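You operate a simulated robot arm through the tools that you are given. There is no shell and no other tool. Be economical: measure what you need, move in short steps, check, and stop when the job is done.

Carry out the task below with a simulated robot arm. There is one attempt and no reset: what you move stays moved.

TASK
Put one of the shims from the parts table top on the white size card there.
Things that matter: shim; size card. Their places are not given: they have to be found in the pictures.

It is judged by the outcome, as a careful person would: the job done as asked, and still so three seconds after it is handed in. It fails if anything else is knocked over, pushed out of place, dropped, spilled or broken.

THE ROBOT
A 6-joint arm with a two-finger parallel gripper, fixed in place. Base frame: the origin is at the foot of the arm, x ahead of it, y to its left, z up; the work surface is at about z = 0. Lengths are in m, angles in degrees, forces in N, time in s.
With the tool pointing down near the work surface it reaches from about 0.14 to 0.58 m from the base axis. Its first joint turns from -66.0 to 66.0 degrees. Payload 2.1 kg.
Tool frame: the origin (TCP) lies between the finger pads and is the grasp point; the fingertips stand 0.03 m ahead of it; z points along the fingers, y is the line along which they close. The gripper opens to 0.094 m. The fingers are 0.028 m wide and 0.01 m thick; the gripper's body (0.05 by 0.096 m) begins 0.055 m behind the TCP.
Orientation is told as [roll, pitch, yaw] about the base's x, y, z axes, in that order, counted from this pose: with the fingers straight down and closing along the base's y, the tool's x points along the base's -x, its y along +y and its z along -z.

THE INTERFACE
- The arm moves only by the tool play_rows. Its argument "commands" is a list of rows, each an object (a shift or turn left out is 0, a gripper value left out holds the last) with "travel": the shift along the base's x, y, z in units of 40 mm (1.0 is 40 mm), a list of three; "dr": the turn, a rotation vector about the base's x, y, z in units of 6 degrees (1.0 is 6 degrees), a list of three. In form: [{"travel": [tx, ty, tz], "dr": [rx, ry, rz]}, ...]. A call has 1 to 8 rows; each row shifts and turns the commanded pose from where the row before left it. "gripper" is the finger opening in m, from 0 to 0.094, set as the call begins (left out, the last holds). A call with a number of a shift or a turn outside -1 to 1 is refused whole. A row lasts 0.2 s, in which the tool goes at most 0.05 m and 8.6 degrees; a call with a longer step from one row to the next is refused whole, and so is a gripper value outside its range. A pose out of reach is approached as far as the arm can. The call stops where the force on the tool passes 40 N (or 10 N more than at its start, if that is more) or the arm is blocked; 0.2 s more then pass. The fingers move at their own pace (about 0.072 m/s each) and stop on an object; they squeeze with about 29 N. The grip force told is the motor's: it shows also when the fingers shut on nothing. Time passes only in rows, and 0.2 s behind the last, so rows that do not move let the fingers close. It gives the time, the measured TCP pose, the force on the tool (base axes), the opening and the grip force at its end, in the units of the frame above (readings bear some noise).
- Cameras (640 x 400 px; columns grow to the right, rows downward): "scene" is fixed at [0.0303, -0.3527, 0.5013]; the picture's right is [0.94, -0.33, 0.00], its down [-0.13, -0.38, -0.91] and it looks along [0.30, 0.86, -0.41] (base axes); focal length 330 px, centre (320, 200). "wrist" rides on the gripper at [-0.037, 0, -0.058] in the tool frame; the picture's right is [0.00, -1.00, 0.00], its down [0.97, 0.00, -0.24] and it looks along [0.24, 0.00, 0.97] (tool axes); focal length 218 px, centre (320, 200).
- camera(camera): a new picture of that camera. No time passes.
- point_at(camera, pixels): for up to 12 pixels [column, row] of the newest picture of that camera ("zoom" is the newest enlarged one), the place [x, y, z] in the base frame of the surface seen there, good to about 0.003 m. No time passes.
- close_up(camera, box): a new picture of the part [left, top, right, bottom] of that camera's present view, enlarged. No time passes.
- hand_in(): hands the job in; it is judged then, once.

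Work in short steps. Measure before you move; look again where a grasp or a placing could have gone wrong, and mend it. You have 60 turns and 14 pictures in all, the two below and enlarged ones among them. Open the gripper and draw the arm clear of the work before you hand the job in, unless the task says otherwise; then end with one line.

The tools are called after "Request:" by a JSON object that holds its "method" and its "body". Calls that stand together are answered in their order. play_rows: Moves the arm, as the interface text tells. Its arguments: {"type":"object","properties":{"commands":{"type":"array"},"gripper":{"type":"number"}},"required":["commands"]} The other tools are called the same way: camera (camera) takes a picture; point_at (camera, pixels) gives the place of the surface under pixels of a picture; close_up (camera, box) takes an enlarged picture of a part of a camera's view; hand_in () hands the job in.

At the start:

```text
time_s: 0.0
position: [0.286, 0.2097, 0.2908]
tcp_rot: [0.2, -0.1, 0.1]
contact_force: [0.6, 0.6, 0.3]
finger_gap: 0.0939
finger_force: 0.1
```

scene: 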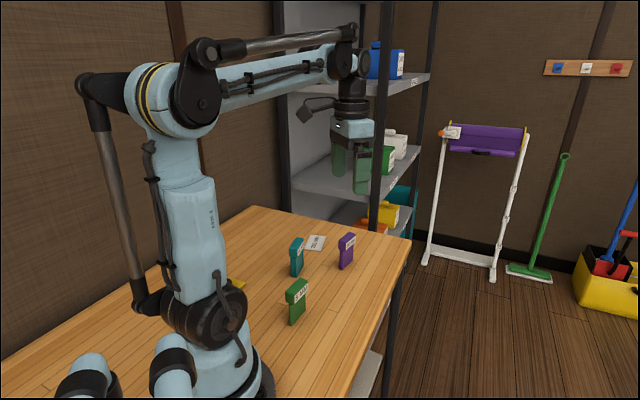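
wrist: 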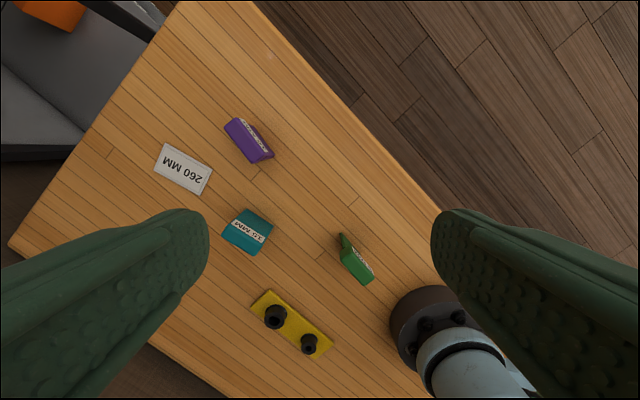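

I see three labelled items (purple, teal, green), a yellow plate and the white card. I take close-ups to read the labels.

Request:
{"method": "close_up", "body": {"camera": "wrist", "box": [140, 100, 400, 360]}}

Request:
{"method": "close_up", "body": {"camera": "scene", "box": [220, 215, 400, 335]}}

```text
1.54 times, centred on (270, 230) of wrist
```

zoom: 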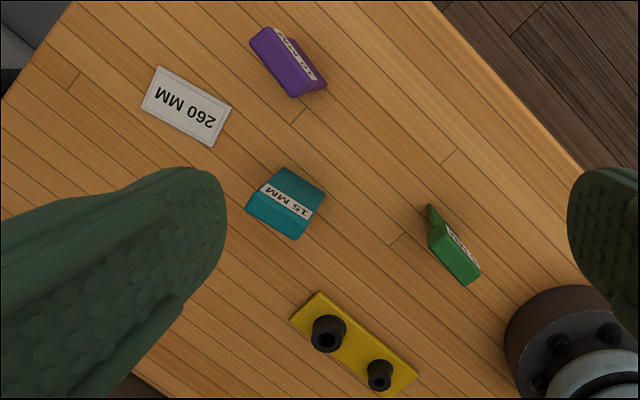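

```text
3.33 times, centred on (310, 275) of scene
```

zoom: 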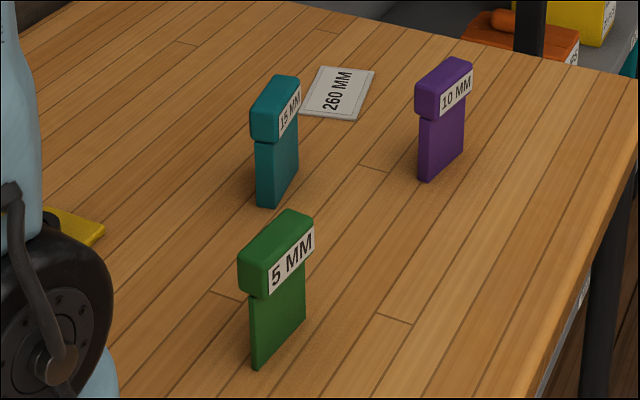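

Shims are labelled 5, 10 and 15 MM; any will do. The teal one (15 mm) has the thickest foot. I measure it, its neighbours and the card.

Request:
{"method": "point_at", "body": {"camera": "zoom", "pixels": [[252, 138], [277, 140], [298, 92], [273, 78], [257, 203], [274, 206], [298, 178], [264, 170], [318, 68], [374, 71], [357, 118], [303, 112]]}}

Request:
{"method": "point_at", "body": {"camera": "wrist", "pixels": [[168, 144], [212, 172], [202, 193], [156, 168], [247, 209], [272, 224], [260, 250], [224, 230], [236, 118], [274, 157], [345, 240], [372, 280]]}}

```text
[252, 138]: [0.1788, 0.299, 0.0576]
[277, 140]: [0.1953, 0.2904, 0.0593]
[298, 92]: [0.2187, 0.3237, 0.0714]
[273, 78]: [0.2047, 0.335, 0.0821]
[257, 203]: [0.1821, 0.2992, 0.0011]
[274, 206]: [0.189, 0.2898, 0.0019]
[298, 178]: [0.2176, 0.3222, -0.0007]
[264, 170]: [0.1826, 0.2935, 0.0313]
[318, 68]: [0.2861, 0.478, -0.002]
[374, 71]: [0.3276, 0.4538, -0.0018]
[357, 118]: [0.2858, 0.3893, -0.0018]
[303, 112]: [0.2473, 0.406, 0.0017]
```

```text
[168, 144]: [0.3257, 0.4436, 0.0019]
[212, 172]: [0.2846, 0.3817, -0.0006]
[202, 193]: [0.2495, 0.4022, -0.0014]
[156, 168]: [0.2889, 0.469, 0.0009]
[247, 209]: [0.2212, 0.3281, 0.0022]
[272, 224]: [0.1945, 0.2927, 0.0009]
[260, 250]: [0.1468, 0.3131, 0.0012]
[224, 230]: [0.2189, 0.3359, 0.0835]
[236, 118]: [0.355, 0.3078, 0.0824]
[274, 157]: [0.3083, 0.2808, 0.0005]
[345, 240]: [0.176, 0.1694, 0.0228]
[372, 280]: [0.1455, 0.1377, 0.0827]
```

Card centre ≈(0.287, 0.428), long axis ≈57°. Teal shim centre ≈(0.198, 0.311), long axis ≈55°, 0.083 tall. I check how near the shelf is to the card, and the yellow plate.

Request:
{"method": "point_at", "body": {"camera": "scene", "pixels": [[374, 205], [382, 100], [300, 188], [365, 200], [290, 120], [410, 80], [282, 60], [390, 150], [237, 284], [278, 205], [405, 238], [355, 223]]}}

Request:
{"method": "point_at", "body": {"camera": "wrist", "pixels": [[275, 315], [309, 343], [255, 292], [332, 350], [75, 10], [60, 100], [140, 30], [75, 150], [228, 222], [240, 236], [262, 243], [270, 225]]}}

```text
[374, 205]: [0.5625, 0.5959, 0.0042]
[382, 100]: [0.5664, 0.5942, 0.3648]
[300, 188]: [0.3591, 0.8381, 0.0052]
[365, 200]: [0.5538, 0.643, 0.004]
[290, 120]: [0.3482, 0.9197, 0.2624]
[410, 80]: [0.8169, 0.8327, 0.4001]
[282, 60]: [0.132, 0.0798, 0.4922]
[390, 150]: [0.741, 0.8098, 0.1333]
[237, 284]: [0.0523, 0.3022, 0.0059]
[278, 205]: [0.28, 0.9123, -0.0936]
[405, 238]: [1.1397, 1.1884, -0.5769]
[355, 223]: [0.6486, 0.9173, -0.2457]
```

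```text
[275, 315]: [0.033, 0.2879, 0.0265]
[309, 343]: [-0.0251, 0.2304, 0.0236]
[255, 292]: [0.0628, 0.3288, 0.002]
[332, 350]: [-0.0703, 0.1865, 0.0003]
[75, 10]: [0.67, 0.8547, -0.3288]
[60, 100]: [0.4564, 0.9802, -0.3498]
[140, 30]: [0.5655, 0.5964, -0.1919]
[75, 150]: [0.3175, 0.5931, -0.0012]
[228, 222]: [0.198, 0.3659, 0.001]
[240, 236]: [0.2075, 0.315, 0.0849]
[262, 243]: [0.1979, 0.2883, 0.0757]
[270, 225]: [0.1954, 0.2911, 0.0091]
```

The shelf is well clear. I move above the teal shim while turning the yaw toward 55°.

Request:
{"method": "play_rows", "body": {"commands": [{"travel": [-0.275, 0.316, -0.25], "dr": [0, 0, 1]}, {"travel": [-0.275, 0.316, -0.25], "dr": [0, 0, 1]}, {"travel": [-0.275, 0.316, -0.25], "dr": [0, 0, 1]}, {"travel": [-0.275, 0.316, -0.25], "dr": [0, 0, 1]}, {"travel": [-0.275, 0.316, -0.25], "dr": [0, 0, 1]}, {"travel": [-0.275, 0.316, -0.25], "dr": [0, 0, 1]}, {"travel": [-0.275, 0.316, -0.25], "dr": [0, 0, 1]}, {"travel": [-0.275, 0.316, -0.25], "dr": [0, 0, 1]}], "gripper": 0.07}}

Request:
{"method": "play_rows", "body": {"commands": [{"dr": [0, 0, 0.6]}, {"dr": [0, 0, 0.55]}, {}]}}

Request:
{"method": "camera", "body": {"camera": "wrist"}}

```text
time_s: 1.8
position: [0.1985, 0.3119, 0.2105]
tcp_rot: [0.0, -0.1, 48.2]
contact_force: [0.0, -0.3, 0.2]
finger_gap: 0.0702
finger_force: 0.2
```

```text
time_s: 2.6
position: [0.1974, 0.3107, 0.2112]
tcp_rot: [0.1, 0.0, 55.0]
contact_force: [-0.4, 0.2, -0.3]
finger_gap: 0.0698
finger_force: 0.1
```

```text
9 pictures are left
```

wrist: 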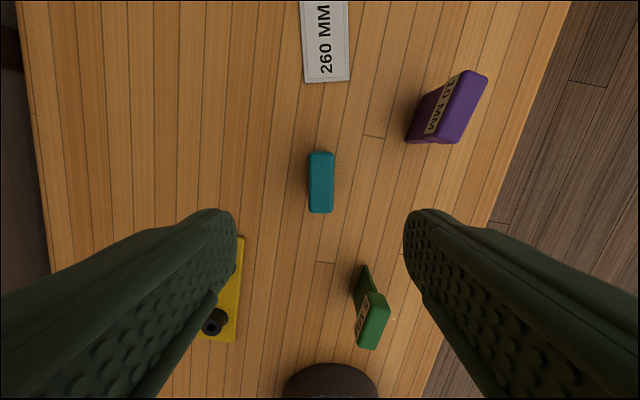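

The shim head (309–334, 152–212) looks closely aligned with the fingers. I measure its corners and the card's.

Request:
{"method": "point_at", "body": {"camera": "wrist", "pixels": [[312, 155], [331, 155], [330, 209], [311, 209], [321, 182], [304, 80], [348, 78], [321, 155], [321, 209]]}}

Request:
{"method": "close_up", "body": {"camera": "wrist", "box": [270, 140, 370, 220]}}

```text
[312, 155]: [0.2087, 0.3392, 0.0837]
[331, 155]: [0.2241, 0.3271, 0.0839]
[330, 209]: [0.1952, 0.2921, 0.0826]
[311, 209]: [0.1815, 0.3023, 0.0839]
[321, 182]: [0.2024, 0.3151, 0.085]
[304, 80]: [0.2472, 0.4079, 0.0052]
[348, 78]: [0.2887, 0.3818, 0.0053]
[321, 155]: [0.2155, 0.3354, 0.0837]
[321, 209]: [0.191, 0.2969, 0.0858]
```

```text
5.00 times, centred on (320, 180) of wrist
```

zoom: 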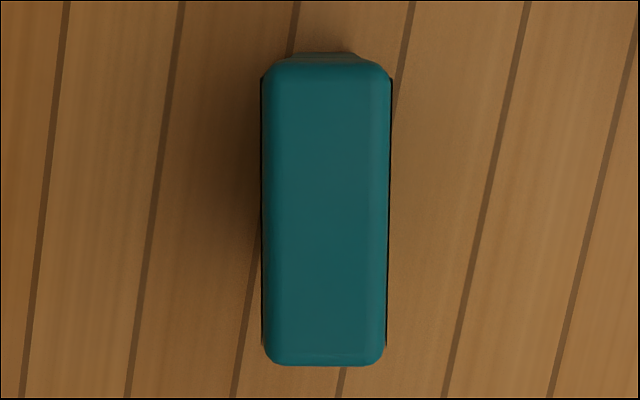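

Aligned; the head centre is (0.2025, 0.315). I shift ~4 mm and descend to z≈0.068.

Request:
{"method": "play_rows", "body": {"commands": [{"travel": [0.12, 0.1, -0.6]}, {"travel": [0, 0, -0.7]}, {"travel": [0, 0, -0.7]}, {"travel": [0, 0, -0.6]}, {"travel": [0, 0, -0.5]}, {"travel": [0, 0, -0.475]}, {}]}}

Request:
{"method": "play_rows", "body": {"commands": [{}, {}, {}, {}], "gripper": 0.0}}

```text
time_s: 4.2
position: [0.2023, 0.3137, 0.0665]
tcp_rot: [0.1, 0.0, 55.0]
contact_force: [0.5, 0.3, 0.2]
finger_gap: 0.0698
finger_force: 0.0
```

```text
time_s: 5.2
position: [0.2019, 0.3156, 0.0679]
tcp_rot: [0.1, 0.0, 54.9]
contact_force: [-0.1, -0.3, -1.3]
finger_gap: 0.0258
finger_force: 29.0
```

Gripped at 26 mm. I lift 60 mm and look.

Request:
{"method": "play_rows", "body": {"commands": [{"travel": [0, 0, 0.3]}, {"travel": [0, 0, 0.6]}, {"travel": [0, 0, 0.6]}, {}]}}

Request:
{"method": "close_up", "body": {"camera": "scene", "box": [220, 175, 400, 295]}}

```text
time_s: 6.2
position: [0.2046, 0.3153, 0.1275]
tcp_rot: [0.1, 0.0, 54.8]
contact_force: [-0.2, -0.2, -0.6]
finger_gap: 0.0254
finger_force: 28.8
```

```text
3.33 times, centred on (310, 235) of scene
```

zoom: 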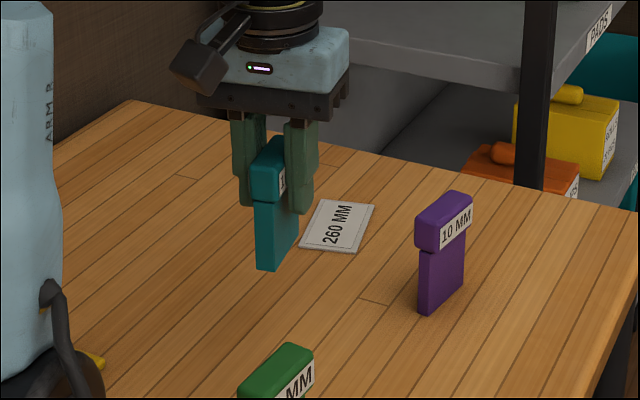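

Held upright. I carry it over the card centre at (0.287, 0.428).

Request:
{"method": "play_rows", "body": {"commands": [{"travel": [0.3, 0.4, 0]}, {"travel": [0.5, 0.68, 0]}, {"travel": [0.5, 0.68, 0], "dr": [0, 0, 0.3]}, {"travel": [0.5, 0.68, 0]}, {"travel": [0.3, 0.4, 0]}, {}]}}

Request:
{"method": "camera", "body": {"camera": "wrist"}}

Request:
{"method": "close_up", "body": {"camera": "scene", "box": [220, 175, 400, 295]}}

```text
time_s: 7.6
position: [0.2869, 0.4289, 0.1272]
tcp_rot: [0.0, 0.1, 56.7]
contact_force: [0.4, 0.0, -1.3]
finger_gap: 0.0256
finger_force: 29.3
```

```text
6 pictures are left
```

wrist: 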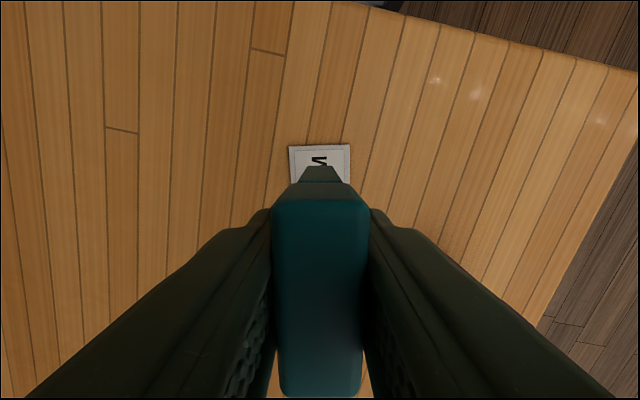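

```text
3.33 times, centred on (310, 235) of scene
```

zoom: 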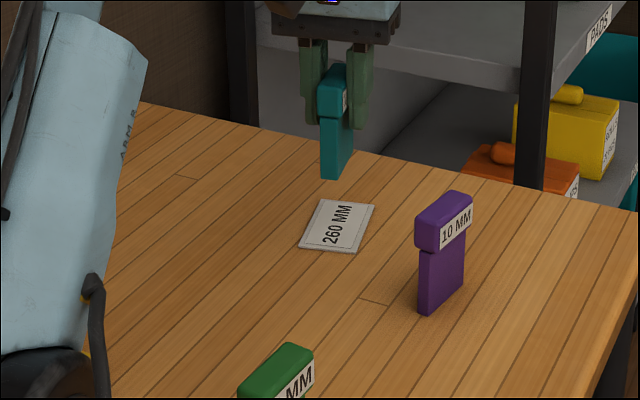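

Card (289–351 at row 145) is centred under the shim. I lower to just above it and then feel for contact.

Request:
{"method": "play_rows", "body": {"commands": [{"travel": [0, 0, -0.5]}, {"travel": [0, 0, -0.5]}, {"travel": [0, 0, -0.3]}, {}]}}

Request:
{"method": "play_rows", "body": {"commands": [{"travel": [0, 0, -0.04]}, {"travel": [0, 0, -0.04]}, {}]}}

Request:
{"method": "close_up", "body": {"camera": "scene", "box": [280, 190, 370, 250]}}

```text
time_s: 8.6
position: [0.2881, 0.4296, 0.0742]
tcp_rot: [0.1, 0.1, 56.8]
contact_force: [-0.2, -0.2, -0.7]
finger_gap: 0.0258
finger_force: 28.6
```

```text
time_s: 9.4
position: [0.2877, 0.4291, 0.0715]
tcp_rot: [0.1, 0.0, 56.7]
contact_force: [0.3, -0.1, -0.3]
finger_gap: 0.0258
finger_force: 28.9
```

```text
6.67 times, centred on (325, 220) of scene
```

zoom: 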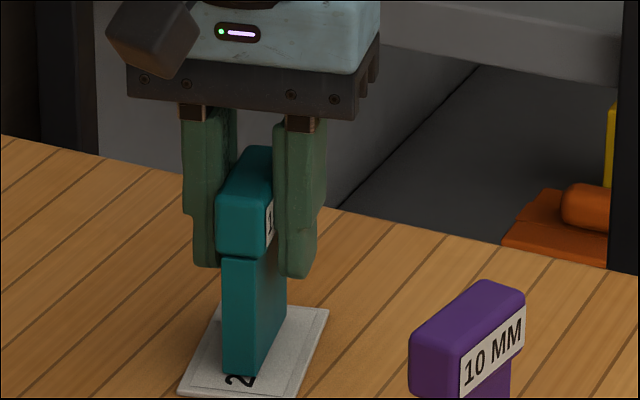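

Well placed over the card, no contact yet (−0.3 N). I continue down in 1 mm rows.

Request:
{"method": "play_rows", "body": {"commands": [{"travel": [0, 0, -0.025]}, {}]}}

Request:
{"method": "play_rows", "body": {"commands": [{"travel": [0, 0, -0.02]}, {}]}}

```text
time_s: 10.0
position: [0.286, 0.4283, 0.0707]
tcp_rot: [0.0, -0.1, 56.8]
contact_force: [0.4, 0.0, 0.7]
finger_gap: 0.0254
finger_force: 29.2
```

```text
time_s: 10.6
position: [0.2866, 0.428, 0.0701]
tcp_rot: [0.0, 0.0, 56.7]
contact_force: [-0.9, -0.1, -0.3]
finger_gap: 0.0256
finger_force: 29.0
```

Request:
{"method": "play_rows", "body": {"commands": [{"travel": [0, 0, -0.02]}, {}]}}

Request:
{"method": "play_rows", "body": {"commands": [{"travel": [0, 0, -0.02]}, {}]}}

```text
time_s: 11.2
position: [0.2873, 0.4287, 0.0704]
tcp_rot: [0.0, -0.1, 56.6]
contact_force: [0.3, -0.3, 2.1]
finger_gap: 0.026
finger_force: 28.8
```

```text
time_s: 11.8
position: [0.2862, 0.4289, 0.0697]
tcp_rot: [0.0, -0.1, 56.7]
contact_force: [0.0, -0.7, 16.7]
finger_gap: 0.0258
finger_force: 29.3
```

Contact (16.7 N) – the shim stands on the card. I back off about 0.6 mm to unload, then open.

Request:
{"method": "play_rows", "body": {"commands": [{"travel": [0, 0, 0.015]}, {}]}}

Request:
{"method": "play_rows", "body": {"commands": [{}, {}, {}], "gripper": 0.06}}

Request:
{"method": "play_rows", "body": {"commands": [{"travel": [0, 0, 0.3]}, {"travel": [0, 0, 0.6]}, {"travel": [0, 0, 0.8]}, {"travel": [0, 0, 0.8]}, {"travel": [-0.2, -0.3, 0.6]}, {"travel": [-0.3, -0.5, 0.3]}, {"travel": [-0.3, -0.5, 0.2]}, {}]}}

Request:
{"method": "close_up", "body": {"camera": "scene", "box": [220, 175, 400, 295]}}

```text
time_s: 12.4
position: [0.2859, 0.429, 0.0691]
tcp_rot: [0.2, -0.2, 56.7]
contact_force: [0.5, 2.1, 11.1]
finger_gap: 0.0258
finger_force: 29.2
```

```text
time_s: 13.2
position: [0.2865, 0.4291, 0.0687]
tcp_rot: [-0.1, 0.1, 56.7]
contact_force: [-0.2, 0.5, 0.0]
finger_gap: 0.06
finger_force: 0.1
```

```text
time_s: 15.0
position: [0.2573, 0.3771, 0.2131]
tcp_rot: [0.0, 0.0, 56.6]
contact_force: [-0.1, -0.7, -0.3]
finger_gap: 0.0601
finger_force: 0.1
```

```text
3.33 times, centred on (310, 235) of scene
```

zoom: 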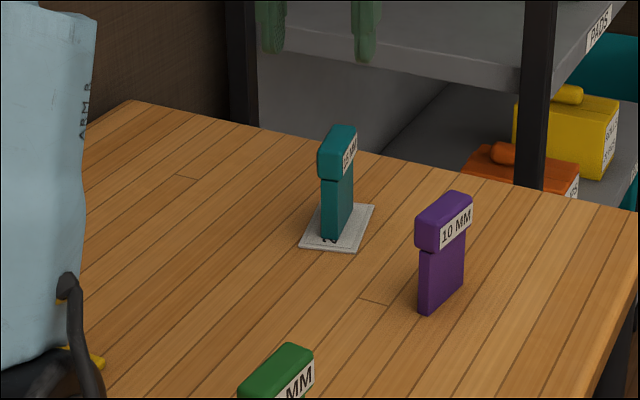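

The shim stands upright on the card, the other items are undisturbed, and the arm is clear, so I hand in.

Request:
{"method": "hand_in", "body": {}}

```text
The job is handed in.
```

The teal 15 MM shim is standing upright near the middle of the white size card; the other shims were not disturbed, and the arm is open and clear.
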